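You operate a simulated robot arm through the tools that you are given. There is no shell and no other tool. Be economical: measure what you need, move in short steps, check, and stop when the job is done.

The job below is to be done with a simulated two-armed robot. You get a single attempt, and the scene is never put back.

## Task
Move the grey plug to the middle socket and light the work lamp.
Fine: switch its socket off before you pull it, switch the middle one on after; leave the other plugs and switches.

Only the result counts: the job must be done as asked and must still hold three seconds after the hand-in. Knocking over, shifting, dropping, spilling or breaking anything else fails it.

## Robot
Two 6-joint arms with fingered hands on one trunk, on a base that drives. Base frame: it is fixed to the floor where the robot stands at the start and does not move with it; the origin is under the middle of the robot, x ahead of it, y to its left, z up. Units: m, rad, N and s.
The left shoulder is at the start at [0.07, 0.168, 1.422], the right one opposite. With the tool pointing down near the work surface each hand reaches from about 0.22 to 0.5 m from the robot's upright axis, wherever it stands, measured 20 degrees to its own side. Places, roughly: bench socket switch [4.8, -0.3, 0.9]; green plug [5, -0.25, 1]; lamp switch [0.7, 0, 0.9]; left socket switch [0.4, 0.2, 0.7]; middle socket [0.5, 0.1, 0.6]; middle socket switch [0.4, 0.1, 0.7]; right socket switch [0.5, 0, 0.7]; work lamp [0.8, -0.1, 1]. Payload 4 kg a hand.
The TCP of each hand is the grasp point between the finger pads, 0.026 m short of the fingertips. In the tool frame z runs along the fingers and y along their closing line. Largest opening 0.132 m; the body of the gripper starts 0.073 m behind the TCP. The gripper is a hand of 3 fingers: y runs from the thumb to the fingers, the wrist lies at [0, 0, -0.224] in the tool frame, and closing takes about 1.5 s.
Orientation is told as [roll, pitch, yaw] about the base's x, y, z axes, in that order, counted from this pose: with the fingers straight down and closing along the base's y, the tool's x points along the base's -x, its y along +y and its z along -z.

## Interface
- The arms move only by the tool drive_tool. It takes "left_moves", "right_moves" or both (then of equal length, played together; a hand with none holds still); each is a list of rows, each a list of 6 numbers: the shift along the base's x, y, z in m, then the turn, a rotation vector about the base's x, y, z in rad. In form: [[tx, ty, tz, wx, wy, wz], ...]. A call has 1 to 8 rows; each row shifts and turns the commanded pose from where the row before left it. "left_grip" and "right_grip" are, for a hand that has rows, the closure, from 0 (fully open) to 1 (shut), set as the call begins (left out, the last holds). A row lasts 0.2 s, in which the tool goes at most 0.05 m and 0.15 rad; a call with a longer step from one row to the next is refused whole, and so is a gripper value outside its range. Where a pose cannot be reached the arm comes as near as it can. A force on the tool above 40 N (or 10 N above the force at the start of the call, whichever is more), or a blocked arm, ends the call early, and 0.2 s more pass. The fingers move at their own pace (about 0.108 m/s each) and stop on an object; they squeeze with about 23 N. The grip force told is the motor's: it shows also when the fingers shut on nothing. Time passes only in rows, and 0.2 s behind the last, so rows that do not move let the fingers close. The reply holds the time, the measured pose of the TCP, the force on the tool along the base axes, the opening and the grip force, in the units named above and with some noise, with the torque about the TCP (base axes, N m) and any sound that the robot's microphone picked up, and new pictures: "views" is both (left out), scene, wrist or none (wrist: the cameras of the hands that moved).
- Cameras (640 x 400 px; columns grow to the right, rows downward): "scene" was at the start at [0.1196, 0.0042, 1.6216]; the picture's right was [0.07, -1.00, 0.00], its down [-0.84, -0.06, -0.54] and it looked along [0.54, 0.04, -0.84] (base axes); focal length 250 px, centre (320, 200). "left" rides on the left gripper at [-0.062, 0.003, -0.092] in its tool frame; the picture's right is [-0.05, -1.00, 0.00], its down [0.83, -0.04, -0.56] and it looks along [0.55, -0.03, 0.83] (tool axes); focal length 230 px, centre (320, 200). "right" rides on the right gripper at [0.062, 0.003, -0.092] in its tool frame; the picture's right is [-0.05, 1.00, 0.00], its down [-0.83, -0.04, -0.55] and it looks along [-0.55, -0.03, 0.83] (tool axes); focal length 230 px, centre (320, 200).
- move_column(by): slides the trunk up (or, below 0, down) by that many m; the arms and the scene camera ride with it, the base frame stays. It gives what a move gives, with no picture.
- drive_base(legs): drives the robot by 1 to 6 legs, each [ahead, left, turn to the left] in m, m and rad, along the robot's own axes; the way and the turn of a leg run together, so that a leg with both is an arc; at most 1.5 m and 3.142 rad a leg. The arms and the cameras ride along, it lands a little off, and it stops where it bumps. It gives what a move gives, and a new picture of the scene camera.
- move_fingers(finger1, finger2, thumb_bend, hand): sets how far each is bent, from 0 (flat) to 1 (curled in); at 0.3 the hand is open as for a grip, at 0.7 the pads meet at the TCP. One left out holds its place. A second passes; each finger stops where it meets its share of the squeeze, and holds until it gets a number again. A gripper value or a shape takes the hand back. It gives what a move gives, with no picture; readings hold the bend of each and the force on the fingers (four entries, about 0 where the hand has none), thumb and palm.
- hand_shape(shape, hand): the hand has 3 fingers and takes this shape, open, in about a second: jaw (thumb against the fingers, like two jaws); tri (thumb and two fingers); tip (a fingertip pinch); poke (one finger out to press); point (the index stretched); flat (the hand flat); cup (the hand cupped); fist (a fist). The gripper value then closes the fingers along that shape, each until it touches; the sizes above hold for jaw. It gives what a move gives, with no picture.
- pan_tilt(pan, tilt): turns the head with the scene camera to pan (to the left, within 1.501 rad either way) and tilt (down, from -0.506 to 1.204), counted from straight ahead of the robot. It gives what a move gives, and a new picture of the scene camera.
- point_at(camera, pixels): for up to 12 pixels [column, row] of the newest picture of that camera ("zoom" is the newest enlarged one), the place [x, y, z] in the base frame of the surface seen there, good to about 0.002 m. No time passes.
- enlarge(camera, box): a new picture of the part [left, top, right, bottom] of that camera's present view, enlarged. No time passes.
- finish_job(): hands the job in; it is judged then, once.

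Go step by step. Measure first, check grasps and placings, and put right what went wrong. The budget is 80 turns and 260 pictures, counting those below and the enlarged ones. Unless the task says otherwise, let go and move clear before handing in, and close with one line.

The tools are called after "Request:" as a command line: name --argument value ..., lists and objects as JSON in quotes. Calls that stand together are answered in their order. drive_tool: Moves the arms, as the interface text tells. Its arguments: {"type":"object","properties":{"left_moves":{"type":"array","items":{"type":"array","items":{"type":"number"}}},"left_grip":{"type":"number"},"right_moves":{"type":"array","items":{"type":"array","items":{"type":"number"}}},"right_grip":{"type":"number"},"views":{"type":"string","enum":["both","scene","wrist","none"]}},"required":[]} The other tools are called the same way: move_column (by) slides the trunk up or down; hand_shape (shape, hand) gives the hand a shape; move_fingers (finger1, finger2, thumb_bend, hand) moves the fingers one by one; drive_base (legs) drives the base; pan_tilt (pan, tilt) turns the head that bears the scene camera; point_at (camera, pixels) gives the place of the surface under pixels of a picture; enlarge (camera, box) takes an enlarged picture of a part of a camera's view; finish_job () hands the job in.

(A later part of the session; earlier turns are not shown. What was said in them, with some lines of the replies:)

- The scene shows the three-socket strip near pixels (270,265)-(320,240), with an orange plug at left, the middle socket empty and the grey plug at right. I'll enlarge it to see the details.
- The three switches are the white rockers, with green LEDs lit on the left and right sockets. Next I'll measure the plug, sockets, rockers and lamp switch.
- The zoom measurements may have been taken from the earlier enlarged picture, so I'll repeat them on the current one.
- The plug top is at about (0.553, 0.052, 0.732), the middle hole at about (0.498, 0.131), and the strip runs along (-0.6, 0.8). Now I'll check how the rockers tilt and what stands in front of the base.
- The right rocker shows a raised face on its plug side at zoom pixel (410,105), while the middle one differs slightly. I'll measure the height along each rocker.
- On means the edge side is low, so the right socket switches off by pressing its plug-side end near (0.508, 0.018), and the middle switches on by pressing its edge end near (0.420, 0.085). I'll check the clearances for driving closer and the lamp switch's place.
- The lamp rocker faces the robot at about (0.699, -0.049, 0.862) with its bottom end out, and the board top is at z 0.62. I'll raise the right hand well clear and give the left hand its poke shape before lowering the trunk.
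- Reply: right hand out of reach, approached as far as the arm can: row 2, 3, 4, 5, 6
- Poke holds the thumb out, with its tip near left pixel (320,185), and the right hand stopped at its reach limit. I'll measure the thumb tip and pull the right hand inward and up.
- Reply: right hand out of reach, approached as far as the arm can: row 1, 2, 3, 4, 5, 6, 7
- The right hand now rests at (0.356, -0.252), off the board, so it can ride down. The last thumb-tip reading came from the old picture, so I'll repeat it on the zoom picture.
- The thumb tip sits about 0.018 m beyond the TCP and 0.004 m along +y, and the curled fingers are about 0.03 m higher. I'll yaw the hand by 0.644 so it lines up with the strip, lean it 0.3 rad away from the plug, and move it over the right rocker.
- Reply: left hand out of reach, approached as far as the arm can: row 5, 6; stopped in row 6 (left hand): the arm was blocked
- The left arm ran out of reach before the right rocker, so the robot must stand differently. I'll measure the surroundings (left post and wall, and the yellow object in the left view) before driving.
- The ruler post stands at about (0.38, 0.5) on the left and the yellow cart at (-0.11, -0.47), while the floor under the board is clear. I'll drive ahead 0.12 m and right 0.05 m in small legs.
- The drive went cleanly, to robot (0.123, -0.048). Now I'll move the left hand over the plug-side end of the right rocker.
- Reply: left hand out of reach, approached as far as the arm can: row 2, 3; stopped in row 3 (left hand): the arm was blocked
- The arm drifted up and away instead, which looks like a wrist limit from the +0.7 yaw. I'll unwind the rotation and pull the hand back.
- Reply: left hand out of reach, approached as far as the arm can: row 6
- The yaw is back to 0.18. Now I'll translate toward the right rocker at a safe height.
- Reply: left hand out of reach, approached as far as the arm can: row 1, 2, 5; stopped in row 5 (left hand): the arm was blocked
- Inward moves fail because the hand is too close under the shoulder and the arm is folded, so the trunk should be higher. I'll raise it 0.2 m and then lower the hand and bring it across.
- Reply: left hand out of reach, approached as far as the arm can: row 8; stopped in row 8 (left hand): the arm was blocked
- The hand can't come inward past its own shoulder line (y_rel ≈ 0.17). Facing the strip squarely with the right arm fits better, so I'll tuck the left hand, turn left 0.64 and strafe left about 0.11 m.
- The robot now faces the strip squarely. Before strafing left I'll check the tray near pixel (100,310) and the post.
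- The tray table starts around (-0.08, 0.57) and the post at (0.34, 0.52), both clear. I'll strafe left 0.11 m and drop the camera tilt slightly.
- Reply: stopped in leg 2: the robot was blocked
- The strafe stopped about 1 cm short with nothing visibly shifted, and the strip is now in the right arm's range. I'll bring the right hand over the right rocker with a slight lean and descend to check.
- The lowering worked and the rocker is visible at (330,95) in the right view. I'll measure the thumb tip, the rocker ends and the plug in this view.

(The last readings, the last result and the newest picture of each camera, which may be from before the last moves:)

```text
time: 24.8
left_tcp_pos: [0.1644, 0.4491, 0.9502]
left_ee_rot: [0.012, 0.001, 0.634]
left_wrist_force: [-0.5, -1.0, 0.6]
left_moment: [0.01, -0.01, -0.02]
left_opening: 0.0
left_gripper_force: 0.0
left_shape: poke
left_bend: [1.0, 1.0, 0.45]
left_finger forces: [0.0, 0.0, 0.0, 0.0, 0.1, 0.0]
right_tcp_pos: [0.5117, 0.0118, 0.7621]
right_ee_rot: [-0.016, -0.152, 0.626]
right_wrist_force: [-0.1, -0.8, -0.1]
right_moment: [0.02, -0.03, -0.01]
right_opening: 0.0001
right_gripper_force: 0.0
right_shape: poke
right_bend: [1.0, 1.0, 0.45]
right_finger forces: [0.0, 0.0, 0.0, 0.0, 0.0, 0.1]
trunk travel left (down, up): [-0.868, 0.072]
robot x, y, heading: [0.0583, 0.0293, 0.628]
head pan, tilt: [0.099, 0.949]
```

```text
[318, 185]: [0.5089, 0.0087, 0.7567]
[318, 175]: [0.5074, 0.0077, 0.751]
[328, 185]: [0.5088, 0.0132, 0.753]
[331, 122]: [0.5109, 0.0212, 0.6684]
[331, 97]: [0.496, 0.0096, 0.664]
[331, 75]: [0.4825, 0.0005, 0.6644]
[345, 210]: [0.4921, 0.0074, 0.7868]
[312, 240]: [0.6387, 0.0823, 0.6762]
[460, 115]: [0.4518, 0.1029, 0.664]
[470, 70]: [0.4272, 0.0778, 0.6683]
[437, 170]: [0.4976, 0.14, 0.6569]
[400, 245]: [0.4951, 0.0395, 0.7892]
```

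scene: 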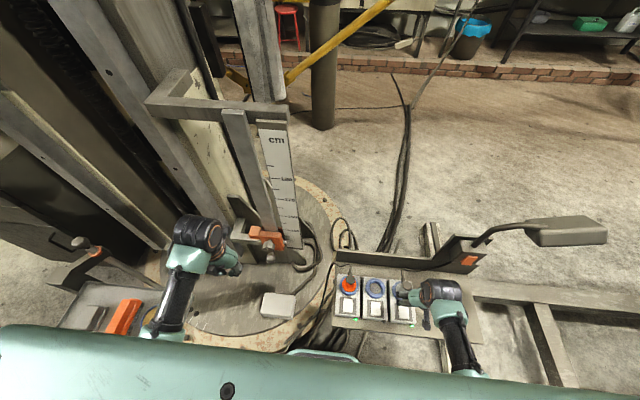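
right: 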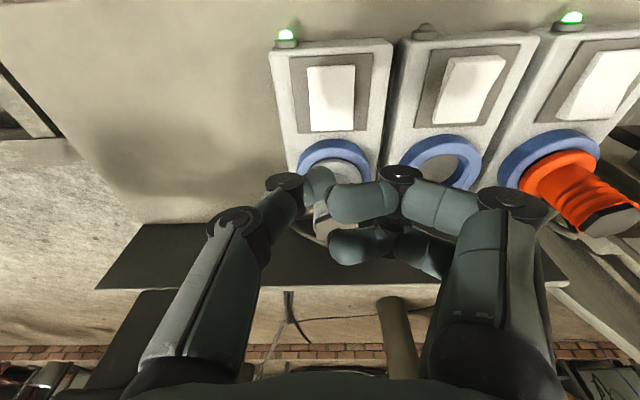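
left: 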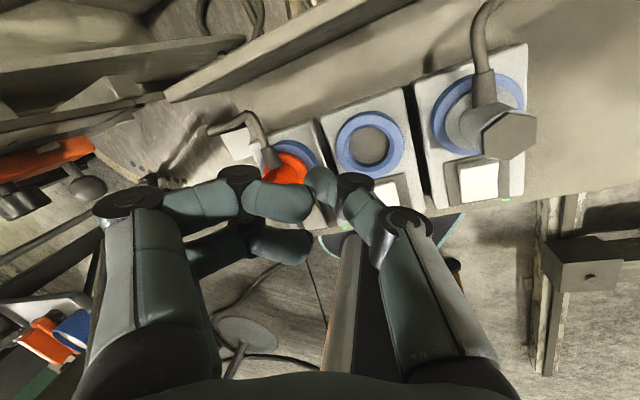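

The tip is near (0.511, 0.016, 0.745) and the rocker's plug-side end is at (0.511, 0.021, 0.668). I'll shift slightly, descend and press in small steps.

Request:
drive_tool --right_moves '[[-0.003, 0.002, -0.03, 0, 0, 0], [0, 0, -0.03, 0, 0, 0], [0, 0, -0.01, 0, 0, 0], [0, 0, -0.005, 0, 0, 0], [0, 0, -0.004, 0, 0, 0], [0, 0, -0.003, 0, 0, 0]]' --views "wrist"

```text
time: 26.2
left_tcp_pos: [0.1635, 0.449, 0.9492]
left_ee_rot: [0.009, -0.004, 0.634]
left_wrist_force: [0.1, -0.1, 0.3]
left_moment: [-0.03, -0.01, 0.01]
left_opening: 0.0
left_gripper_force: 0.0
left_shape: poke
left_bend: [1.0, 1.0, 0.45]
left_finger forces: [0.0, 0.0, 0.0, 0.0, 0.0, 0.1]
right_tcp_pos: [0.5154, 0.0147, 0.6884]
right_ee_rot: [-0.021, -0.17, 0.626]
right_wrist_force: [-2.2, -2.5, 28.8]
right_moment: [0.15, 0.1, 0.01]
right_opening: 0.0001
right_gripper_force: 0.1
right_shape: poke
right_bend: [1.0, 1.0, 0.47]
right_finger forces: [0.0, 0.0, 0.0, 0.0, 28.7, 0.0]
trunk travel left (down, up): [-0.868, 0.072]
robot x, y, heading: [0.0584, 0.0232, 0.629]
head pan, tilt: [0.099, 0.949]
stopped in row 6 (right hand): the force on the tool passed its limit at 45 N (the readings are from after the stop); the commanded pose is now the measured one
```

right: 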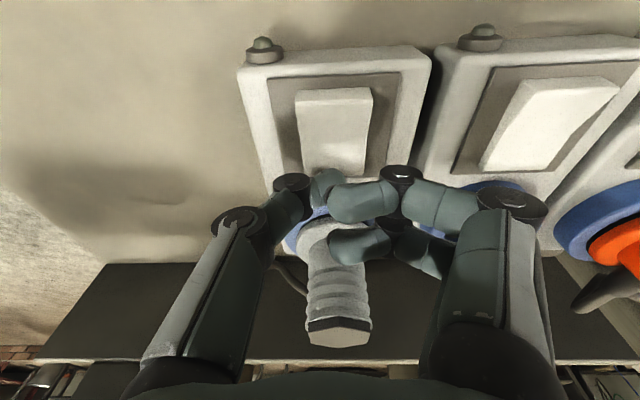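

The right socket's LED at (264,47) is now dark and its rocker has flipped, so it is off. I'll lift clear and go back to the jaw shape.

Request:
drive_tool --right_moves '[[0, 0, 0.04, 0, 0, 0], [0, 0, 0.045, 0, 0, 0], [0, 0, 0.045, -0.09, 0.12, 0], [0, 0, 0.03, 0, 0, 0]]' --views "none"

Request:
hand_shape --shape "jaw" --hand "right"

Request:
enlarge --camera "right" --box '[160, 0, 640, 300]'

```text
time: 27.2
left_tcp_pos: [0.1645, 0.4495, 0.9493]
left_ee_rot: [0.01, -0.001, 0.634]
left_wrist_force: [-0.1, -0.7, 0.3]
left_moment: [0.01, 0.0, -0.01]
left_opening: 0.0
left_gripper_force: 0.1
left_shape: poke
left_bend: [1.0, 1.0, 0.45]
left_finger forces: [0.1, 0.0, 0.0, 0.0, 0.1, 0.0]
right_tcp_pos: [0.5146, 0.0104, 0.8455]
right_ee_rot: [-0.023, -0.01, 0.628]
right_wrist_force: [0.7, -0.3, -0.3]
right_moment: [0.07, -0.02, -0.01]
right_opening: 0.0001
right_gripper_force: 0.1
right_shape: poke
right_bend: [1.0, 1.0, 0.45]
right_finger forces: [0.1, 0.1, 0.1, 0.0, 0.0, 0.0]
trunk travel left (down, up): [-0.868, 0.072]
robot x, y, heading: [0.0558, 0.0256, 0.63]
head pan, tilt: [0.099, 0.949]
```

```text
time: 28.1
left_tcp_pos: [0.1645, 0.4508, 0.9491]
left_ee_rot: [0.01, 0.0, 0.634]
left_wrist_force: [0.3, -0.1, -0.4]
left_moment: [0.01, 0.02, -0.01]
left_opening: 0.0
left_gripper_force: 0.0
left_shape: poke
left_bend: [1.0, 1.0, 0.45]
left_finger forces: [0.0, 0.0, 0.1, 0.0, 0.0, 0.1]
right_tcp_pos: [0.514, 0.0129, 0.844]
right_ee_rot: [-0.024, -0.013, 0.628]
right_wrist_force: [-0.6, 0.5, -0.3]
right_moment: [0.0, 0.02, -0.01]
right_opening: 0.132
right_gripper_force: 0.0
right_shape: jaw
right_bend: [0.3, 0.3, 0.3]
right_finger forces: [0.0, 0.0, 0.0, 0.1, 0.1, 0.1]
trunk travel left (down, up): [-0.868, 0.072]
robot x, y, heading: [0.0594, 0.0269, 0.631]
head pan, tilt: [0.099, 0.949]
```

```text
1.33 times, centred on (400, 150) of right
```

zoom: 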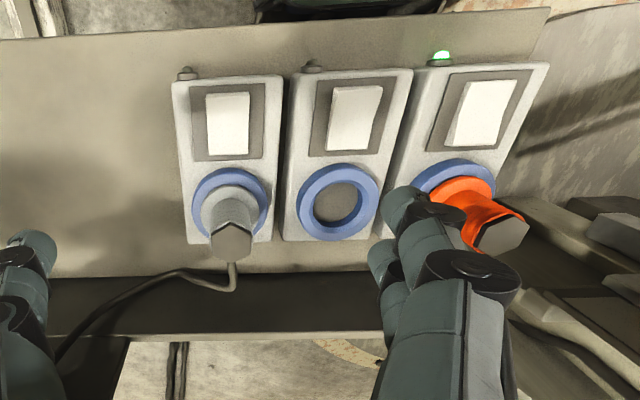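

Both plug and middle socket are clear in this zoom. I'll measure the ring rims and the plug top for exact centres.

Request:
point_at --camera "zoom" --pixels '[[199, 203], [264, 205], [231, 174], [305, 205], [370, 200], [340, 169], [335, 233], [232, 240], [217, 240], [249, 245], [230, 212], [337, 203]]'

```text
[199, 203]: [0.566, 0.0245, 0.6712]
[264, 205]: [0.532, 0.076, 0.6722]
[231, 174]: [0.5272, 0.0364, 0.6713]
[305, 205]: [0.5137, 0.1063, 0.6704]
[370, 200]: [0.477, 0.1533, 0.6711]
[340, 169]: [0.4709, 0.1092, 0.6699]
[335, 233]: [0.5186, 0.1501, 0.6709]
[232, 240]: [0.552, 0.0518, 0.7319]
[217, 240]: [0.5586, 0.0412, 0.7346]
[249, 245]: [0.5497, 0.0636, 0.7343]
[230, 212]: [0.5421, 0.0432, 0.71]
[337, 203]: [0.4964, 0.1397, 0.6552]
```

The middle socket centre is (0.495, 0.130) and the plug's is (0.551, 0.052), 0.096 m apart. I'll bring the open hand over the plug and down to TCP z 0.71.

Request:
drive_tool --right_moves '[[0.0185, 0.02, 0, 0, 0, 0], [0.0185, 0.0195, 0, 0.01, 0.01, 0], [0, 0, -0.045, 0, 0, 0], [0, 0, -0.045, 0, 0, 0], [0, 0, -0.03, 0, 0, 0]]' --right_grip 0 --views "wrist"

```text
time: 29.3
left_tcp_pos: [0.1657, 0.4502, 0.9497]
left_ee_rot: [0.01, 0.0, 0.633]
left_wrist_force: [-0.6, -0.6, -0.2]
left_moment: [0.01, -0.01, -0.01]
left_opening: 0.0004
left_gripper_force: 0.0
left_shape: poke
left_bend: [1.0, 1.0, 0.45]
left_finger forces: [0.1, 0.0, 0.1, 0.1, 0.0, 0.1]
right_tcp_pos: [0.5531, 0.0526, 0.7238]
right_ee_rot: [-0.009, -0.01, 0.628]
right_wrist_force: [0.2, 0.0, -0.8]
right_moment: [-0.02, -0.02, -0.01]
right_opening: 0.1316
right_gripper_force: 0.1
right_shape: jaw
right_bend: [0.3, 0.3, 0.3]
right_finger forces: [0.1, 0.1, 0.0, 0.1, 0.1, 0.1]
trunk travel left (down, up): [-0.868, 0.072]
robot x, y, heading: [0.0572, 0.0286, 0.631]
head pan, tilt: [0.099, 0.949]
```

right: 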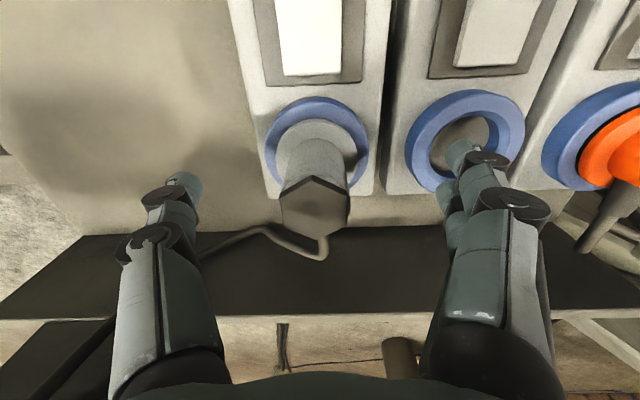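

The plug is centred between the fingers (column 316 against about 325). I'll lower 0.014 m and close.

Request:
drive_tool --right_moves '[[0, 0, -0.014, 0, 0, 0]]' --views "none"

Request:
drive_tool --right_moves '[[0, 0, 0, 0, 0, 0], [0, 0, 0, 0, 0, 0], [0, 0, 0, 0, 0, 0], [0, 0, 0, 0, 0, 0], [0, 0, 0, 0, 0, 0], [0, 0, 0, 0, 0, 0], [0, 0, 0, 0, 0, 0], [0, 0, 0, 0, 0, 0]]' --right_grip 1 --views "wrist"

```text
time: 29.7
left_tcp_pos: [0.1648, 0.4501, 0.9502]
left_ee_rot: [0.011, 0.0, 0.632]
left_wrist_force: [0.5, -0.4, 0.1]
left_moment: [0.01, 0.02, -0.01]
left_opening: 0.0
left_gripper_force: 0.0
left_shape: poke
left_bend: [1.0, 1.0, 0.45]
left_finger forces: [0.0, 0.0, 0.0, 0.0, 0.0, 0.0]
right_tcp_pos: [0.5508, 0.0528, 0.7109]
right_ee_rot: [-0.009, -0.011, 0.628]
right_wrist_force: [0.4, 0.4, 1.1]
right_moment: [-0.01, 0.02, 0.01]
right_opening: 0.1318
right_gripper_force: 0.0
right_shape: jaw
right_bend: [0.3, 0.3, 0.3]
right_finger forces: [0.1, 0.0, 0.0, 0.1, 0.0, 0.0]
trunk travel left (down, up): [-0.868, 0.072]
robot x, y, heading: [0.056, 0.0282, 0.634]
head pan, tilt: [0.099, 0.949]
```

```text
time: 31.5
left_tcp_pos: [0.1645, 0.4501, 0.9497]
left_ee_rot: [0.01, 0.0, 0.634]
left_wrist_force: [0.2, 0.5, 0.4]
left_moment: [-0.03, 0.01, 0.0]
left_opening: 0.0
left_gripper_force: 0.1
left_shape: poke
left_bend: [1.0, 1.0, 0.45]
left_finger forces: [0.1, 0.0, 0.0, 0.0, 0.0, 0.0]
right_tcp_pos: [0.5519, 0.0523, 0.7106]
right_ee_rot: [-0.011, -0.011, 0.626]
right_wrist_force: [-0.4, -0.5, 0.2]
right_moment: [0.03, 0.01, 0.0]
right_opening: 0.0245
right_gripper_force: 23.0
right_shape: jaw
right_bend: [0.72, 0.73, 0.7]
right_finger forces: [9.0, 10.8, 0.1, 0.1, 19.8, 0.0]
trunk travel left (down, up): [-0.868, 0.072]
robot x, y, heading: [0.0534, 0.0283, 0.631]
head pan, tilt: [0.099, 0.949]
```

right: 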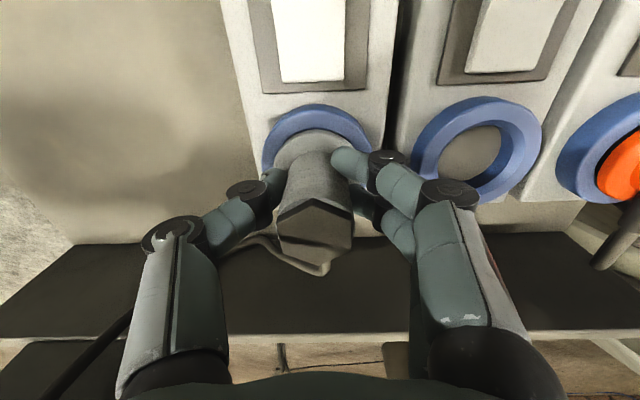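

The grip is firm (0.0245 m opening, 23 N) with no side force. I'll pull straight up in small steps.

Request:
drive_tool --right_moves '[[0, 0, 0.008, 0, 0, 0], [0, 0, 0.01, 0, 0, 0], [0, 0, 0.012, 0, 0, 0], [0, 0, 0.015, 0, 0, 0], [0, 0, 0.015, 0, 0, 0], [0, 0, 0.015, 0, 0, 0]]' --views "wrist"

```text
time: 32.9
left_tcp_pos: [0.1649, 0.4494, 0.9495]
left_ee_rot: [0.012, -0.002, 0.632]
left_wrist_force: [-0.6, 0.2, -0.4]
left_moment: [-0.02, 0.0, -0.01]
left_opening: 0.0
left_gripper_force: 0.2
left_shape: poke
left_bend: [1.0, 1.0, 0.45]
left_finger forces: [0.1, 0.0, 0.0, 0.0, 0.0, 0.1]
right_tcp_pos: [0.5515, 0.0523, 0.7864]
right_ee_rot: [-0.009, -0.008, 0.628]
right_wrist_force: [0.7, -0.5, -2.3]
right_moment: [0.0, 0.0, -0.02]
right_opening: 0.0247
right_gripper_force: 22.8
right_shape: jaw
right_bend: [0.72, 0.73, 0.7]
right_finger forces: [9.0, 10.9, 0.0, 0.1, 19.7, 0.1]
trunk travel left (down, up): [-0.868, 0.072]
robot x, y, heading: [0.0555, 0.0252, 0.631]
head pan, tilt: [0.099, 0.949]
```

right: 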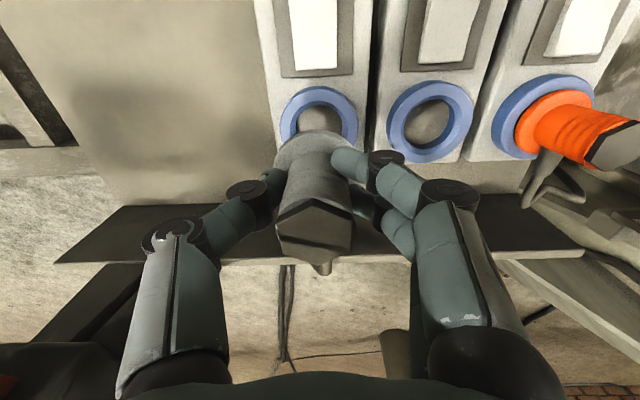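

The plug is out and held. I'll measure both rings in this view to fix the shift to the middle socket.

Request:
enlarge --camera "right" --box '[260, 60, 500, 210]'

```text
2.67 times, centred on (380, 135) of right
```

zoom: 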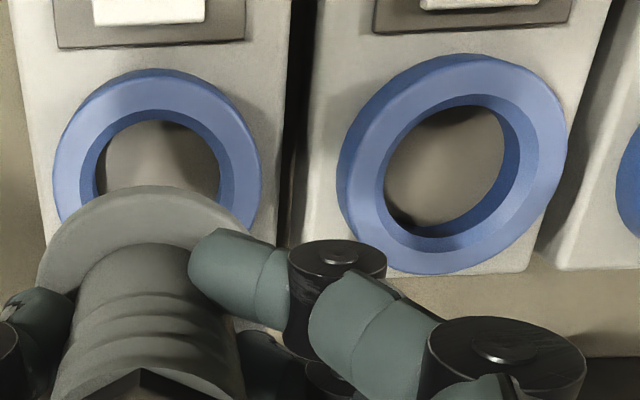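

Request:
point_at --camera "zoom" --pixels '[[72, 165], [250, 165], [155, 84], [82, 125], [228, 118], [352, 165], [552, 110], [470, 62], [420, 262], [372, 110], [530, 200]]'

```text
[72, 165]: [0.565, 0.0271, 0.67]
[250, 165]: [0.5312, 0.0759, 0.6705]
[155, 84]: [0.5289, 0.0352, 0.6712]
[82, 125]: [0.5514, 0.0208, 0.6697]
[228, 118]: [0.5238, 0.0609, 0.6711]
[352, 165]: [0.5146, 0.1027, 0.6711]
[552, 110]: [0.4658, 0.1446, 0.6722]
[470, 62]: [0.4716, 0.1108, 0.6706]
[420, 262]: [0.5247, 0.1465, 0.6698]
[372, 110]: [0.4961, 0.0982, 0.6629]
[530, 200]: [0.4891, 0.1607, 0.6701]
```

The shift from the right socket to the middle one is about (-0.056, 0.077). I'll carry the plug across at this height and check.

Request:
drive_tool --right_moves '[[-0.014, 0.0193, 0, 0, 0, 0], [-0.014, 0.0193, 0, 0, 0, 0], [-0.014, 0.0192, 0, 0, 0, 0], [-0.014, 0.0192, 0, 0, 0, 0], [0, 0, -0.02, 0, 0, 0]]'

```text
time: 34.1
left_tcp_pos: [0.1644, 0.4488, 0.9499]
left_ee_rot: [0.01, 0.0, 0.632]
left_wrist_force: [-0.4, -0.3, 0.4]
left_moment: [0.01, -0.03, -0.01]
left_opening: 0.0001
left_gripper_force: 0.0
left_shape: poke
left_bend: [1.0, 1.0, 0.45]
left_finger forces: [0.1, 0.1, 0.0, 0.0, 0.1, 0.1]
right_tcp_pos: [0.4953, 0.1291, 0.7661]
right_ee_rot: [-0.009, -0.011, 0.628]
right_wrist_force: [0.3, -0.3, -0.8]
right_moment: [-0.04, 0.02, 0.03]
right_opening: 0.0243
right_gripper_force: 22.8
right_shape: jaw
right_bend: [0.72, 0.73, 0.7]
right_finger forces: [9.0, 11.1, 0.0, 0.0, 19.8, 0.0]
trunk travel left (down, up): [-0.868, 0.072]
robot x, y, heading: [0.0583, 0.0275, 0.633]
head pan, tilt: [0.099, 0.949]
```

scene: 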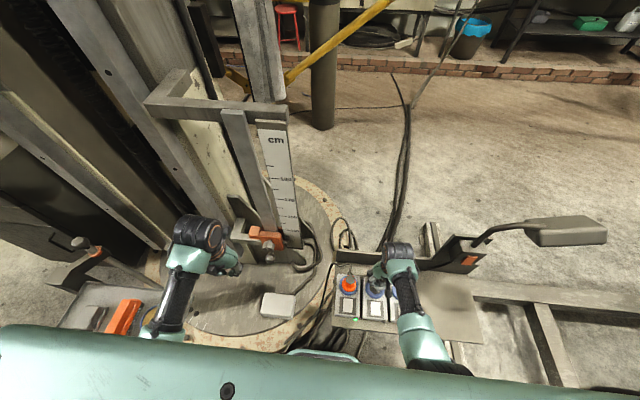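
right: 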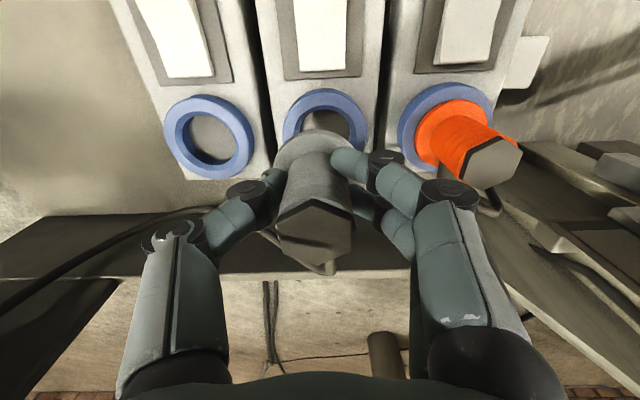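

The plug sits about 3 mm left of the ring centre here compared with the same view over the right socket. I'll measure to refine.

Request:
enlarge --camera "right" --box '[260, 70, 420, 170]'

```text
4.00 times, centred on (340, 120) of right
```

zoom: 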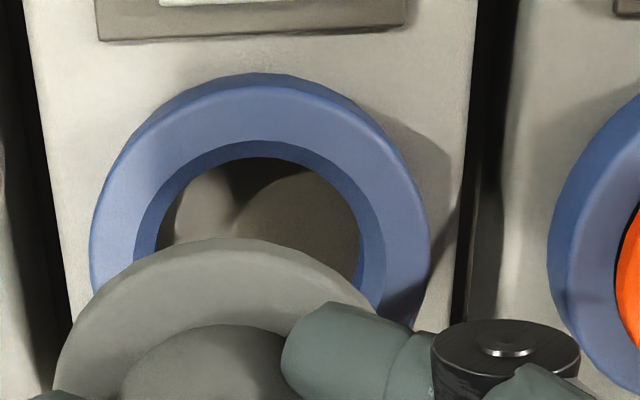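

Request:
point_at --camera "zoom" --pixels '[[100, 240], [125, 155], [180, 110], [260, 90], [340, 115], [395, 170], [420, 240], [90, 330], [150, 265], [215, 248], [290, 262], [340, 300]]'

```text
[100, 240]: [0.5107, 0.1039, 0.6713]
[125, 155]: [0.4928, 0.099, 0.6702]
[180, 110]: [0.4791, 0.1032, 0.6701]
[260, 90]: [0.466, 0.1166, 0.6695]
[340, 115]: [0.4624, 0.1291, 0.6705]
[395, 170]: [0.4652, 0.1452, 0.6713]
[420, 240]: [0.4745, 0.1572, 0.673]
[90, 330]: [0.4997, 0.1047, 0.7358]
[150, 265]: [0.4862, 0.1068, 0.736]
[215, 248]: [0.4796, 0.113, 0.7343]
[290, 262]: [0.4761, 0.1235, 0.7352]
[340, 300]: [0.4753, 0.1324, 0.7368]
```

The rocker spacing and the ring fit both say the centre lies about 3 mm further along the strip. I'll shift by (-0.002, +0.0025), lower gently and watch the forces.

Request:
drive_tool --right_moves '[[-0.002, 0.0025, 0, 0, 0, 0], [0, 0, -0.01, 0, 0, 0], [0, 0, -0.01, 0, 0, 0], [0, 0, -0.006, 0, 0, 0]]' --views "wrist"

```text
time: 35.1
left_tcp_pos: [0.1642, 0.4499, 0.9501]
left_ee_rot: [0.01, 0.0, 0.634]
left_wrist_force: [-0.1, 0.3, -0.2]
left_moment: [-0.02, -0.01, -0.01]
left_opening: 0.0
left_gripper_force: 0.1
left_shape: poke
left_bend: [1.0, 1.0, 0.45]
left_finger forces: [0.0, 0.0, 0.0, 0.0, 0.1, 0.0]
right_tcp_pos: [0.4935, 0.1326, 0.7405]
right_ee_rot: [-0.009, -0.011, 0.629]
right_wrist_force: [-0.1, 0.1, -2.0]
right_moment: [0.04, 0.0, -0.01]
right_opening: 0.0244
right_gripper_force: 23.1
right_shape: jaw
right_bend: [0.72, 0.73, 0.7]
right_finger forces: [9.1, 11.1, 0.1, 0.1, 19.8, 0.0]
trunk travel left (down, up): [-0.868, 0.072]
robot x, y, heading: [0.057, 0.0271, 0.63]
head pan, tilt: [0.099, 0.949]
```

right: 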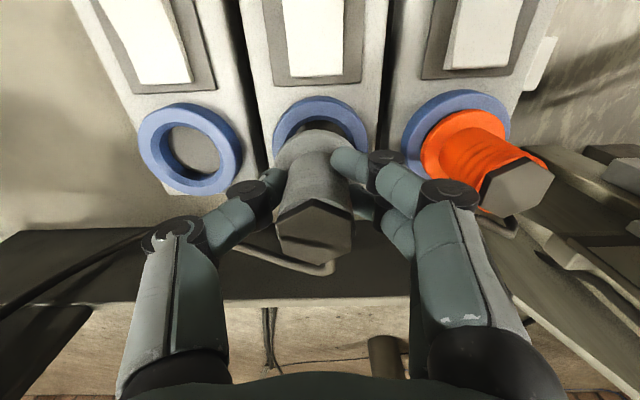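

With 0.03 m to go, ring centre at column 320.5 against the expected 317.5 means about 2 mm more along the strip, matching a spacing of 0.100 m. I'll correct and press it in.

Request:
drive_tool --right_moves '[[-0.0011, 0.0013, 0, 0, 0, 0], [0, 0, -0.008, 0, 0, 0], [0, 0, -0.007, 0, 0, 0], [0, 0, -0.006, 0, 0, 0], [0, 0, -0.005, 0, 0, 0], [0, 0, -0.004, 0, 0, 0]]' --views "wrist"

```text
time: 36.5
left_tcp_pos: [0.1653, 0.4492, 0.9502]
left_ee_rot: [0.01, -0.002, 0.634]
left_wrist_force: [-0.1, -0.3, 0.2]
left_moment: [0.01, -0.01, 0.01]
left_opening: 0.0
left_gripper_force: 0.0
left_shape: poke
left_bend: [1.0, 1.0, 0.45]
left_finger forces: [0.1, 0.1, 0.0, 0.0, 0.1, 0.1]
right_tcp_pos: [0.4923, 0.1331, 0.7101]
right_ee_rot: [-0.009, -0.009, 0.628]
right_wrist_force: [0.0, 0.3, -0.1]
right_moment: [0.03, -0.01, -0.01]
right_opening: 0.0244
right_gripper_force: 22.8
right_shape: jaw
right_bend: [0.72, 0.73, 0.7]
right_finger forces: [9.1, 11.2, 0.0, 0.0, 20.0, 0.0]
trunk travel left (down, up): [-0.868, 0.072]
robot x, y, heading: [0.0572, 0.0287, 0.633]
head pan, tilt: [0.099, 0.949]
```

right: 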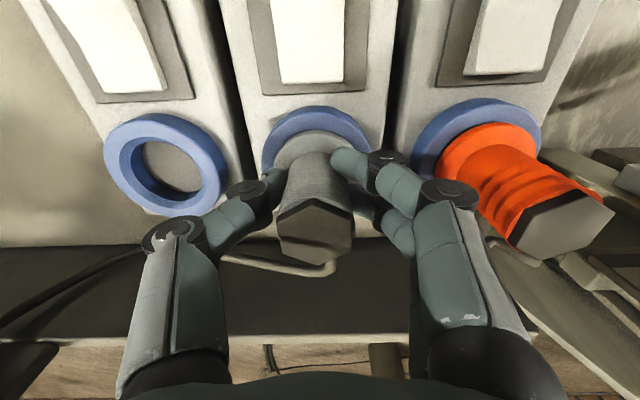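

The plug is in at z 0.710, matching the earlier seated view. I'll push a few millimetres to confirm it bottoms out.

Request:
drive_tool --right_moves '[[0, 0, -0.002, 0, 0, 0], [0, 0, -0.002, 0, 0, 0], [0, 0, -0.002, 0, 0, 0]]' --views "none"

```text
time: 37.3
left_tcp_pos: [0.1619, 0.448, 0.9503]
left_ee_rot: [0.008, -0.003, 0.634]
left_wrist_force: [0.5, -0.5, -0.2]
left_moment: [0.01, 0.01, -0.03]
left_opening: 0.0
left_gripper_force: 0.1
left_shape: poke
left_bend: [1.0, 1.0, 0.45]
left_finger forces: [0.0, 0.0, 0.1, 0.0, 0.0, 0.0]
right_tcp_pos: [0.492, 0.1345, 0.7081]
right_ee_rot: [-0.011, -0.019, 0.628]
right_wrist_force: [-2.5, -4.7, 31.9]
right_moment: [-0.16, -0.09, -0.02]
right_opening: 0.0268
right_gripper_force: 22.8
right_shape: jaw
right_bend: [0.73, 0.74, 0.71]
right_finger forces: [13.0, 14.2, 0.0, 0.0, 28.4, 0.0]
trunk travel left (down, up): [-0.868, 0.072]
robot x, y, heading: [0.0541, 0.0245, 0.632]
head pan, tilt: [0.099, 0.949]
```

It bottomed out with 32 N. I'll ease off, open only partway to stay clear of the orange plug, and lift straight up.

Request:
drive_tool --right_moves '[[0, 0, 0.004, 0, 0, 0], [0, 0, 0, 0, 0, 0], [0, 0, 0, 0, 0, 0], [0, 0, 0, 0, 0, 0]]' --right_grip 0.5 --views "wrist"

```text
time: 38.3
left_tcp_pos: [0.1655, 0.4496, 0.9499]
left_ee_rot: [0.011, 0.0, 0.632]
left_wrist_force: [-0.1, -0.8, -0.2]
left_moment: [0.03, 0.0, 0.0]
left_opening: 0.0
left_gripper_force: 0.0
left_shape: poke
left_bend: [1.0, 1.0, 0.45]
left_finger forces: [0.1, 0.0, 0.0, 0.0, 0.1, 0.0]
right_tcp_pos: [0.4922, 0.1332, 0.7075]
right_ee_rot: [-0.009, -0.009, 0.627]
right_wrist_force: [0.8, -0.7, -0.3]
right_moment: [0.0, 0.01, -0.01]
right_opening: 0.0653
right_gripper_force: 0.0
right_shape: jaw
right_bend: [0.73, 0.73, 0.7]
right_finger forces: [0.0, 0.0, 0.0, 0.0, 0.1, 0.0]
trunk travel left (down, up): [-0.868, 0.072]
robot x, y, heading: [0.0593, 0.0232, 0.629]
head pan, tilt: [0.099, 0.949]
```

right: 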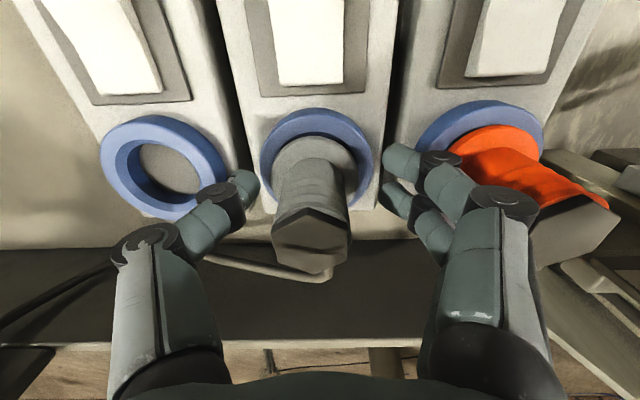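

The plug stands free in the middle socket. I'll lift straight up and switch to poke.

Request:
drive_tool --right_moves '[[0, 0, 0.03, 0, 0, 0], [0, 0, 0.04, 0, 0, 0], [0, 0, 0.045, 0, 0, 0], [0, 0, 0.03, 0, 0, 0]]' --views "none"

Request:
hand_shape --shape "poke" --hand "right"

Request:
enlarge --camera "right" --box '[120, 0, 520, 250]'

Request:
enlarge --camera "scene" --box '[320, 220, 512, 340]'

```text
time: 39.3
left_tcp_pos: [0.1656, 0.4493, 0.949]
left_ee_rot: [0.01, -0.002, 0.632]
left_wrist_force: [0.2, -0.2, 0.8]
left_moment: [-0.01, -0.01, -0.01]
left_opening: 0.0
left_gripper_force: 0.0
left_shape: poke
left_bend: [1.0, 1.0, 0.45]
left_finger forces: [0.0, 0.0, 0.0, 0.1, 0.1, 0.0]
right_tcp_pos: [0.4926, 0.1327, 0.8534]
right_ee_rot: [-0.009, -0.011, 0.627]
right_wrist_force: [0.0, 0.4, 0.1]
right_moment: [-0.01, -0.02, -0.05]
right_opening: 0.0652
right_gripper_force: 0.1
right_shape: jaw
right_bend: [0.73, 0.73, 0.7]
right_finger forces: [0.0, 0.1, 0.0, 0.1, 0.1, 0.0]
trunk travel left (down, up): [-0.868, 0.072]
robot x, y, heading: [0.0528, 0.0231, 0.633]
head pan, tilt: [0.099, 0.949]
```

```text
time: 40.2
left_tcp_pos: [0.1638, 0.4495, 0.9504]
left_ee_rot: [0.011, -0.001, 0.634]
left_wrist_force: [-0.6, 0.5, 0.3]
left_moment: [-0.05, 0.01, 0.0]
left_opening: 0.0001
left_gripper_force: 0.1
left_shape: poke
left_bend: [1.0, 1.0, 0.45]
left_finger forces: [0.1, 0.0, 0.0, 0.1, 0.0, 0.0]
right_tcp_pos: [0.4939, 0.1332, 0.8532]
right_ee_rot: [-0.008, -0.009, 0.627]
right_wrist_force: [-0.6, -1.0, 0.0]
right_moment: [-0.03, 0.0, 0.03]
right_opening: 0.0
right_gripper_force: 0.0
right_shape: poke
right_bend: [1.0, 1.0, 0.45]
right_finger forces: [0.0, 0.1, 0.0, 0.0, 0.0, 0.0]
trunk travel left (down, up): [-0.868, 0.072]
robot x, y, heading: [0.0569, 0.0241, 0.628]
head pan, tilt: [0.099, 0.949]
```

```text
1.60 times, centred on (320, 125) of right
```

zoom: 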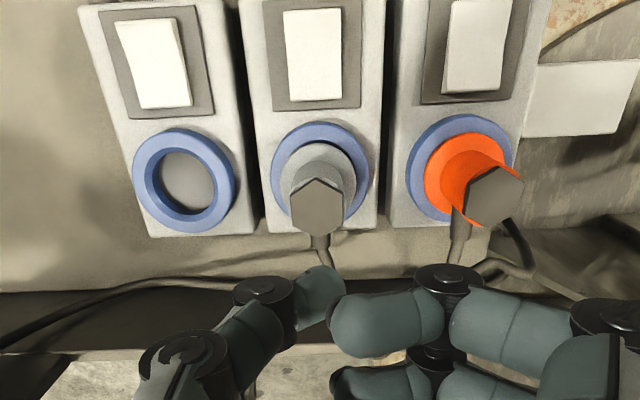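

```text
3.33 times, centred on (416, 280) of scene
```

zoom: 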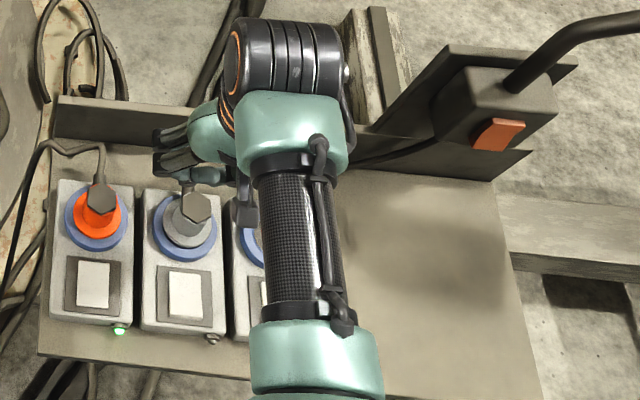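

The plug is seated in the middle socket. Now I'll move the thumb over the edge end of the middle rocker (about (0.4255, 0.0865)) and come down close to it.

Request:
drive_tool --right_moves '[[-0.022, -0.017, 0, 0, 0, 0], [-0.022, -0.017, 0, 0, 0, 0], [-0.0215, -0.016, -0.03, 0, 0, 0], [0, 0, -0.045, 0, 0, 0], [0, 0, -0.045, 0, 0, 0]]' --views "wrist"

```text
time: 41.4
left_tcp_pos: [0.1662, 0.45, 0.9497]
left_ee_rot: [0.01, 0.001, 0.633]
left_wrist_force: [0.9, -0.2, 0.1]
left_moment: [0.02, 0.0, 0.01]
left_opening: 0.0001
left_gripper_force: 0.0
left_shape: poke
left_bend: [1.0, 1.0, 0.45]
left_finger forces: [0.0, 0.0, 0.1, 0.1, 0.0, 0.0]
right_tcp_pos: [0.429, 0.0843, 0.7327]
right_ee_rot: [-0.006, -0.007, 0.629]
right_wrist_force: [-0.8, -0.2, -0.8]
right_moment: [0.02, 0.0, -0.01]
right_opening: 0.0
right_gripper_force: 0.0
right_shape: poke
right_bend: [1.0, 1.0, 0.45]
right_finger forces: [0.0, 0.0, 0.0, 0.1, 0.0, 0.0]
trunk travel left (down, up): [-0.868, 0.072]
robot x, y, heading: [0.0573, 0.0257, 0.634]
head pan, tilt: [0.099, 0.949]
```

right: 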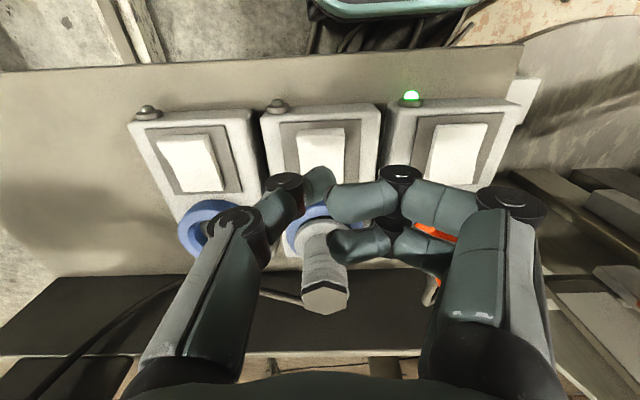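

Request:
point_at --camera "right" --pixels '[[320, 133], [320, 148], [322, 163], [303, 130], [338, 130], [318, 175], [318, 185], [277, 110]]'

```text
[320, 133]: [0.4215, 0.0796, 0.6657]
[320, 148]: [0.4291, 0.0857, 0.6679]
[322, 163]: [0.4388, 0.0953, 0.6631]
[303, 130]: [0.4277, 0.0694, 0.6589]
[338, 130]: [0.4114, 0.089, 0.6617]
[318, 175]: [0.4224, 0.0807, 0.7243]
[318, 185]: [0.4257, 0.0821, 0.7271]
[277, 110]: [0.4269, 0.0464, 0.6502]
```

The rocker's edge end is at (0.420, 0.079) and the tip hovers near (0.4265, 0.0865). I'll shift 4 mm toward the edge and press down in small steps.

Request:
drive_tool --right_moves '[[-0.003, -0.0035, -0.02, 0, 0, 0], [0, 0, -0.02, 0, 0, 0], [0, 0, -0.008, 0, 0, 0], [0, 0, -0.004, 0, 0, 0], [0, 0, -0.004, 0, 0, 0], [0, 0, -0.003, 0, 0, 0]]' --views "wrist"

```text
time: 42.4
left_tcp_pos: [0.1622, 0.4465, 0.9513]
left_ee_rot: [0.01, -0.004, 0.632]
left_wrist_force: [0.0, -0.3, -0.3]
left_moment: [-0.01, -0.01, -0.02]
left_opening: 0.0002
left_gripper_force: 0.1
left_shape: poke
left_bend: [1.0, 1.0, 0.45]
left_finger forces: [0.0, 0.0, 0.0, 0.1, 0.0, 0.1]
right_tcp_pos: [0.4288, 0.0779, 0.689]
right_ee_rot: [-0.018, -0.02, 0.63]
right_wrist_force: [-6.9, -12.0, 34.6]
right_moment: [0.0, 0.12, 0.1]
right_opening: 0.0
right_gripper_force: 0.0
right_shape: poke
right_bend: [1.0, 1.0, 0.47]
right_finger forces: [0.1, 0.0, 0.0, 0.0, 34.9, 0.0]
trunk travel left (down, up): [-0.868, 0.072]
robot x, y, heading: [0.0561, 0.0242, 0.632]
head pan, tilt: [0.099, 0.949]
stopped in row 4 (right hand): the force on the tool passed its limit at 42 N (the readings are from after the stop); the commanded pose is now the measured one
```

right: 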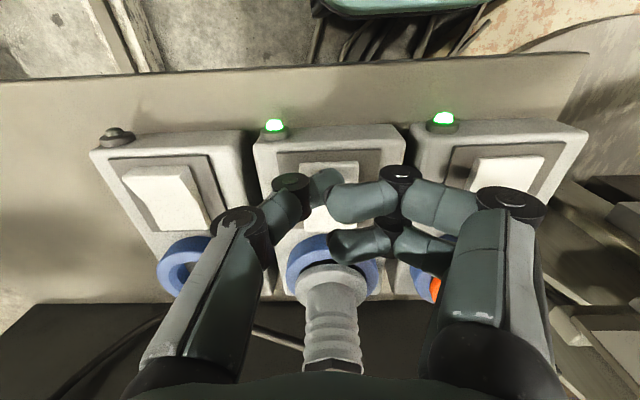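

The middle LED at (274,124) is green now. I'll lift away and look at the lamp.

Request:
drive_tool --right_moves '[[0, 0, 0.04, 0, 0, 0], [0, 0, 0.045, 0, 0, 0], [0.01, -0.02, 0.045, 0, 0, 0], [0.02, -0.035, 0.02, 0, 0, 0], [0.02, -0.035, 0, 0, 0, 0], [0.02, -0.035, 0, 0, 0, 0]]' --views "both"

Request:
enlarge --camera "scene" --box '[320, 200, 624, 390]'

```text
refused: row 3 steps farther than a row can; nothing moved
```

```text
2.11 times, centred on (472, 295) of scene
```

zoom: 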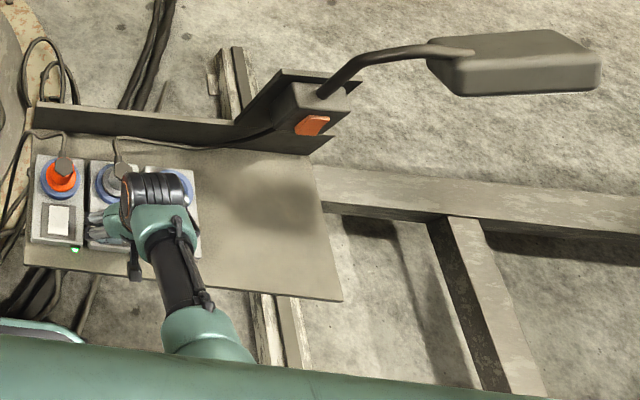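

The lamp is still dark, so its own switch must be pressed too. I'll lift, then tilt the hand forward about 1.05 rad while carrying it to a point 6 cm in front of the lamp rocker.

Request:
drive_tool --right_moves '[[0, 0, 0.04, 0, 0, 0], [0, 0, 0.045, 0, 0, 0], [0, 0, 0.045, 0, 0, 0], [0, 0, 0.04, 0, 0, 0]]' --views "none"

Request:
drive_tool --right_moves '[[0.029, -0.0245, 0, 0.0885, -0.121, 0], [0.029, -0.0245, 0, 0.0885, -0.121, 0], [0.029, -0.0245, 0, 0.0885, -0.121, 0], [0.029, -0.0245, 0, 0.0885, -0.121, 0], [0.029, -0.0245, 0, 0.0885, -0.121, 0], [0.029, -0.0245, 0, 0.0885, -0.121, 0], [0.015, -0.0245, 0, 0.0885, -0.121, 0]]' --views "both"

```text
time: 43.6
left_tcp_pos: [0.1657, 0.4504, 0.9496]
left_ee_rot: [0.011, -0.003, 0.635]
left_wrist_force: [0.0, 0.0, -0.3]
left_moment: [0.0, 0.0, -0.03]
left_opening: 0.0
left_gripper_force: 0.0
left_shape: poke
left_bend: [1.0, 1.0, 0.45]
left_finger forces: [0.0, 0.0, 0.1, 0.0, 0.1, 0.0]
right_tcp_pos: [0.4513, 0.0677, 0.8599]
right_ee_rot: [-0.064, -0.039, 0.643]
right_wrist_force: [-0.1, -0.1, -0.4]
right_moment: [-0.01, -0.02, 0.01]
right_opening: 0.0003
right_gripper_force: 0.1
right_shape: poke
right_bend: [1.0, 1.0, 0.45]
right_finger forces: [0.0, 0.0, 0.0, 0.0, 0.1, 0.0]
trunk travel left (down, up): [-0.868, 0.072]
robot x, y, heading: [0.057, 0.0261, 0.627]
head pan, tilt: [0.099, 0.949]
stopped in row 4 (right hand): the arm was blocked; the commanded pose is now the measured one
```

```text
time: 45.2
left_tcp_pos: [0.1654, 0.4495, 0.9497]
left_ee_rot: [0.011, -0.002, 0.636]
left_wrist_force: [-0.5, 0.4, 0.8]
left_moment: [-0.02, -0.01, 0.0]
left_opening: 0.0
left_gripper_force: 0.1
left_shape: poke
left_bend: [1.0, 1.0, 0.45]
left_finger forces: [0.0, 0.0, 0.0, 0.0, 0.0, 0.1]
right_tcp_pos: [0.6351, -0.0937, 0.8598]
right_ee_rot: [-0.077, -0.999, 0.621]
right_wrist_force: [-0.4, 0.1, 1.0]
right_moment: [-0.04, -0.01, -0.01]
right_opening: 0.0
right_gripper_force: 0.0
right_shape: poke
right_bend: [1.0, 1.0, 0.45]
right_finger forces: [0.0, 0.0, 0.1, 0.0, 0.1, 0.0]
right hand out of reach, approached as far as the arm can: row 7
trunk travel left (down, up): [-0.868, 0.072]
robot x, y, heading: [0.0556, 0.0252, 0.627]
head pan, tilt: [0.099, 0.949]
```

scene: 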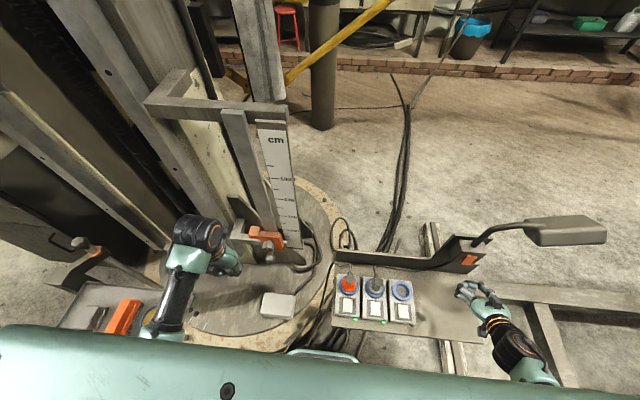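
right: 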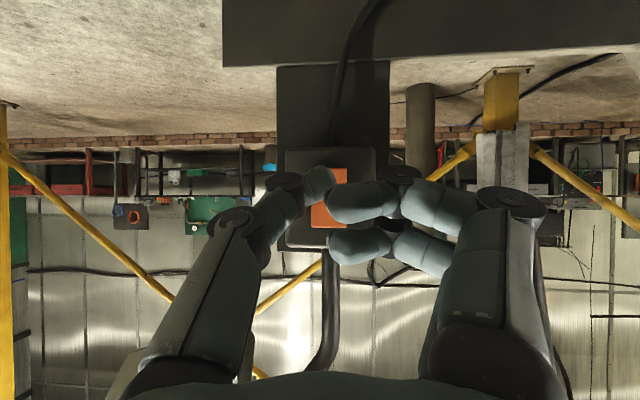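

The hand faces the lamp box with the orange rocker visible around (330,170)-(330,225), upside down in this view. I'll measure it and the thumb tip.

Request:
enlarge --camera "right" --box '[240, 140, 400, 240]'

```text
4.00 times, centred on (320, 190) of right
```

zoom: 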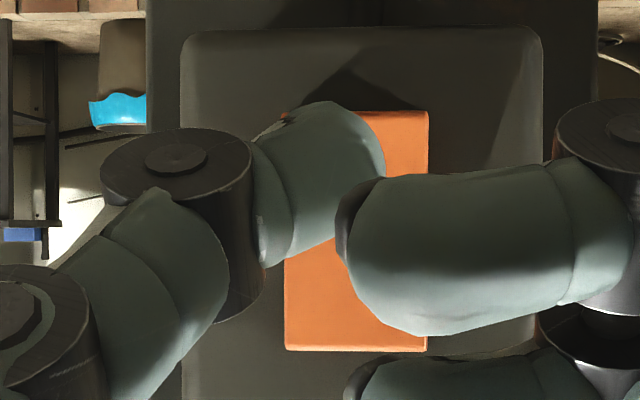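

Request:
point_at --camera "zoom" --pixels '[[405, 118], [405, 150], [300, 280], [310, 340], [405, 340], [330, 130], [370, 150], [330, 180], [240, 70], [480, 70], [400, 230], [320, 310]]'

```text
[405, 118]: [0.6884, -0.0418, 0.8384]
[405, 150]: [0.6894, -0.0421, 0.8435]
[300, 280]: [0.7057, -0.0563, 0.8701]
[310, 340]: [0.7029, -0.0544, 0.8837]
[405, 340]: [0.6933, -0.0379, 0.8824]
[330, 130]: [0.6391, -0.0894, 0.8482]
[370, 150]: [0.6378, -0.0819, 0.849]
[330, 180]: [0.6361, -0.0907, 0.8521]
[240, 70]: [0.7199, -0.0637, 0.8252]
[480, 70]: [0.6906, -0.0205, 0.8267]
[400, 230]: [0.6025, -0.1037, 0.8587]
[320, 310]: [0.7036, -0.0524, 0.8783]
```

The rocker's protruding bottom end is at about (0.694, -0.049, 0.845) and the thumb tip is 6.4 cm straight in front of it. I'll advance and press in small steps.

Request:
drive_tool --right_moves '[[0.02, 0.0148, -0.003, 0, 0, 0], [0.02, 0.0148, 0, 0, 0, 0], [0.006, 0.0044, 0, 0, 0, 0], [0.004, 0.003, 0, 0, 0, 0], [0.004, 0.003, 0, 0, 0, 0], [0.003, 0.0022, 0, 0, 0, 0], [0.003, 0.0022, 0, 0, 0, 0]]' --views "both"

```text
time: 46.5
left_tcp_pos: [0.1652, 0.4478, 0.9501]
left_ee_rot: [0.012, -0.002, 0.631]
left_wrist_force: [0.3, 0.0, 0.4]
left_moment: [-0.02, 0.02, 0.03]
left_opening: 0.0
left_gripper_force: 0.0
left_shape: poke
left_bend: [1.0, 1.0, 0.45]
left_finger forces: [0.0, 0.0, 0.1, 0.0, 0.1, 0.1]
right_tcp_pos: [0.6807, -0.0645, 0.8468]
right_ee_rot: [-0.108, -0.976, 0.645]
right_wrist_force: [-17.2, -14.7, 4.1]
right_moment: [-0.1, 0.1, 0.02]
right_opening: 0.0001
right_gripper_force: 0.2
right_shape: poke
right_bend: [1.0, 1.0, 0.46]
right_finger forces: [0.0, 0.0, 0.0, 0.1, 22.0, 0.0]
trunk travel left (down, up): [-0.868, 0.072]
robot x, y, heading: [0.0528, 0.0268, 0.625]
head pan, tilt: [0.099, 0.949]
stopped in row 6 (right hand): the force on the tool passed its limit at 41 N (the readings are from after the stop); the commanded pose is now the measured one
```

scene: 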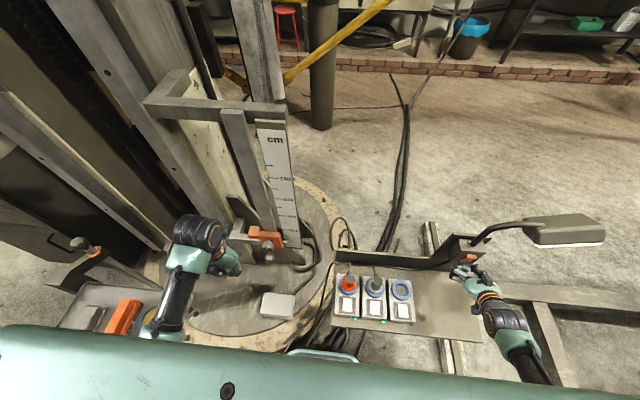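
right: 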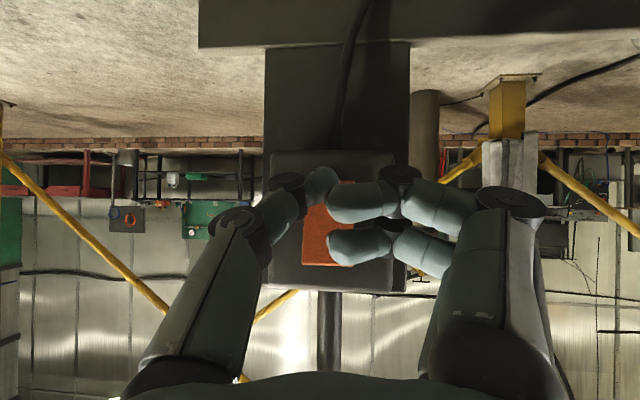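

The lamp head's underside now shows a bright edge near (590,243), which suggests it is lit. I'll back straight off and check everything.

Request:
drive_tool --right_moves '[[-0.02, -0.0148, 0, 0, 0, 0], [-0.03, -0.022, 0, 0, 0, 0], [-0.03, -0.03, 0, 0, 0, 0], [-0.03, -0.03, 0, 0, 0, 0]]' --views "both"

Request:
enlarge --camera "scene" --box '[320, 200, 624, 390]'

Request:
enlarge --camera "scene" --box '[325, 260, 421, 330]'

```text
time: 47.5
left_tcp_pos: [0.165, 0.4489, 0.9498]
left_ee_rot: [0.011, 0.0, 0.629]
left_wrist_force: [0.3, -0.2, -0.2]
left_moment: [0.0, -0.02, 0.04]
left_opening: 0.0003
left_gripper_force: 0.1
left_shape: poke
left_bend: [1.0, 1.0, 0.45]
left_finger forces: [0.1, 0.1, 0.1, 0.1, 0.1, 0.0]
right_tcp_pos: [0.5765, -0.1685, 0.8471]
right_ee_rot: [0.031, -0.957, 0.425]
right_wrist_force: [0.0, 1.3, 1.5]
right_moment: [-0.09, 0.04, -0.08]
right_opening: 0.0
right_gripper_force: 0.0
right_shape: poke
right_bend: [1.0, 1.0, 0.45]
right_finger forces: [0.0, 0.0, 0.1, 0.1, 0.1, 0.0]
trunk travel left (down, up): [-0.868, 0.072]
robot x, y, heading: [0.0565, 0.0273, 0.628]
head pan, tilt: [0.099, 0.949]
```

scene: 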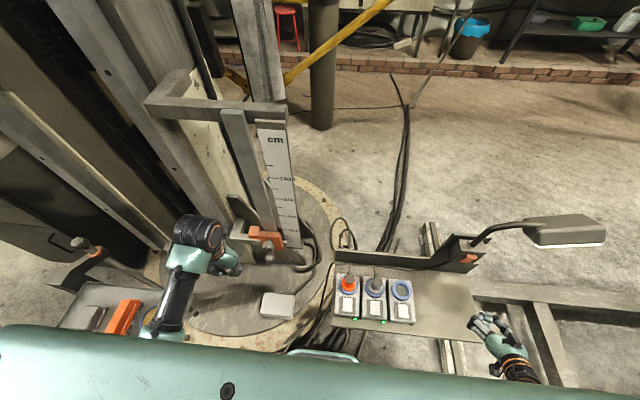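
right: 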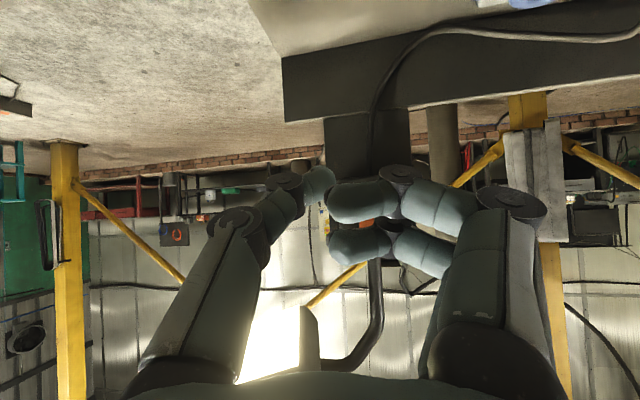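

```text
2.11 times, centred on (472, 295) of scene
```

zoom: 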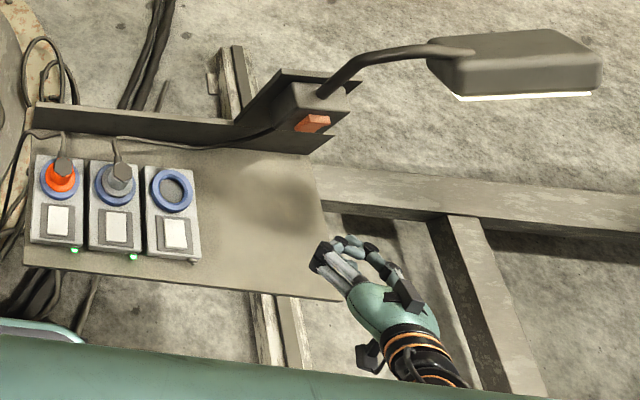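

```text
5.71 times, centred on (373, 295) of scene
```

zoom: 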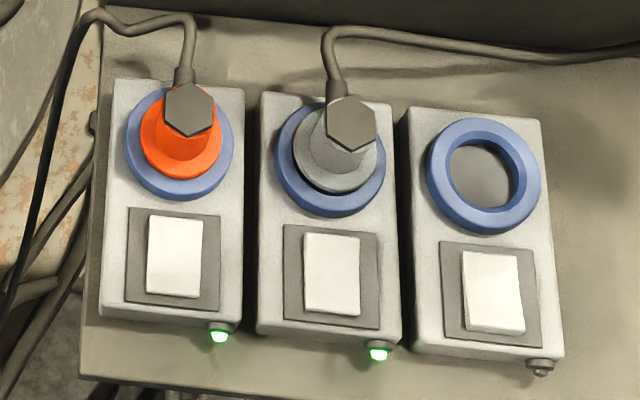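

The lamp is lit (glow at zoom (520,95)), left and middle LEDs are green and the right one is off. The grey flange shows a small dark gap at (330,190), so I'll check its seating height.

Request:
point_at --camera "zoom" --pixels '[[352, 122], [335, 120], [370, 115], [335, 180], [305, 160], [375, 165], [188, 108], [180, 165], [330, 207], [180, 192]]'

```text
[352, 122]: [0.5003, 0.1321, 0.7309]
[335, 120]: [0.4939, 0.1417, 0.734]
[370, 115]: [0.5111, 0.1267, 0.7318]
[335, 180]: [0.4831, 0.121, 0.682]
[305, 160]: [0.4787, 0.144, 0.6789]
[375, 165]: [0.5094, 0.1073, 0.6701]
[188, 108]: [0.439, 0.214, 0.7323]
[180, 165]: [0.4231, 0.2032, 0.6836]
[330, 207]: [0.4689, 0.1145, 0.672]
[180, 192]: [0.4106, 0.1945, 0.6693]
```

The grey plug's top is at z 0.732, the same as the orange plug and as before, so it is fully seated. The lamp is lit and both hands are clear, so I'm handing in.

Request:
finish_job

```text
The job is handed in.
```

The grey plug is in the middle socket, with the right socket switched off before the pull and the middle one on after. I then pressed the lamp's own switch, and the work lamp is lit.
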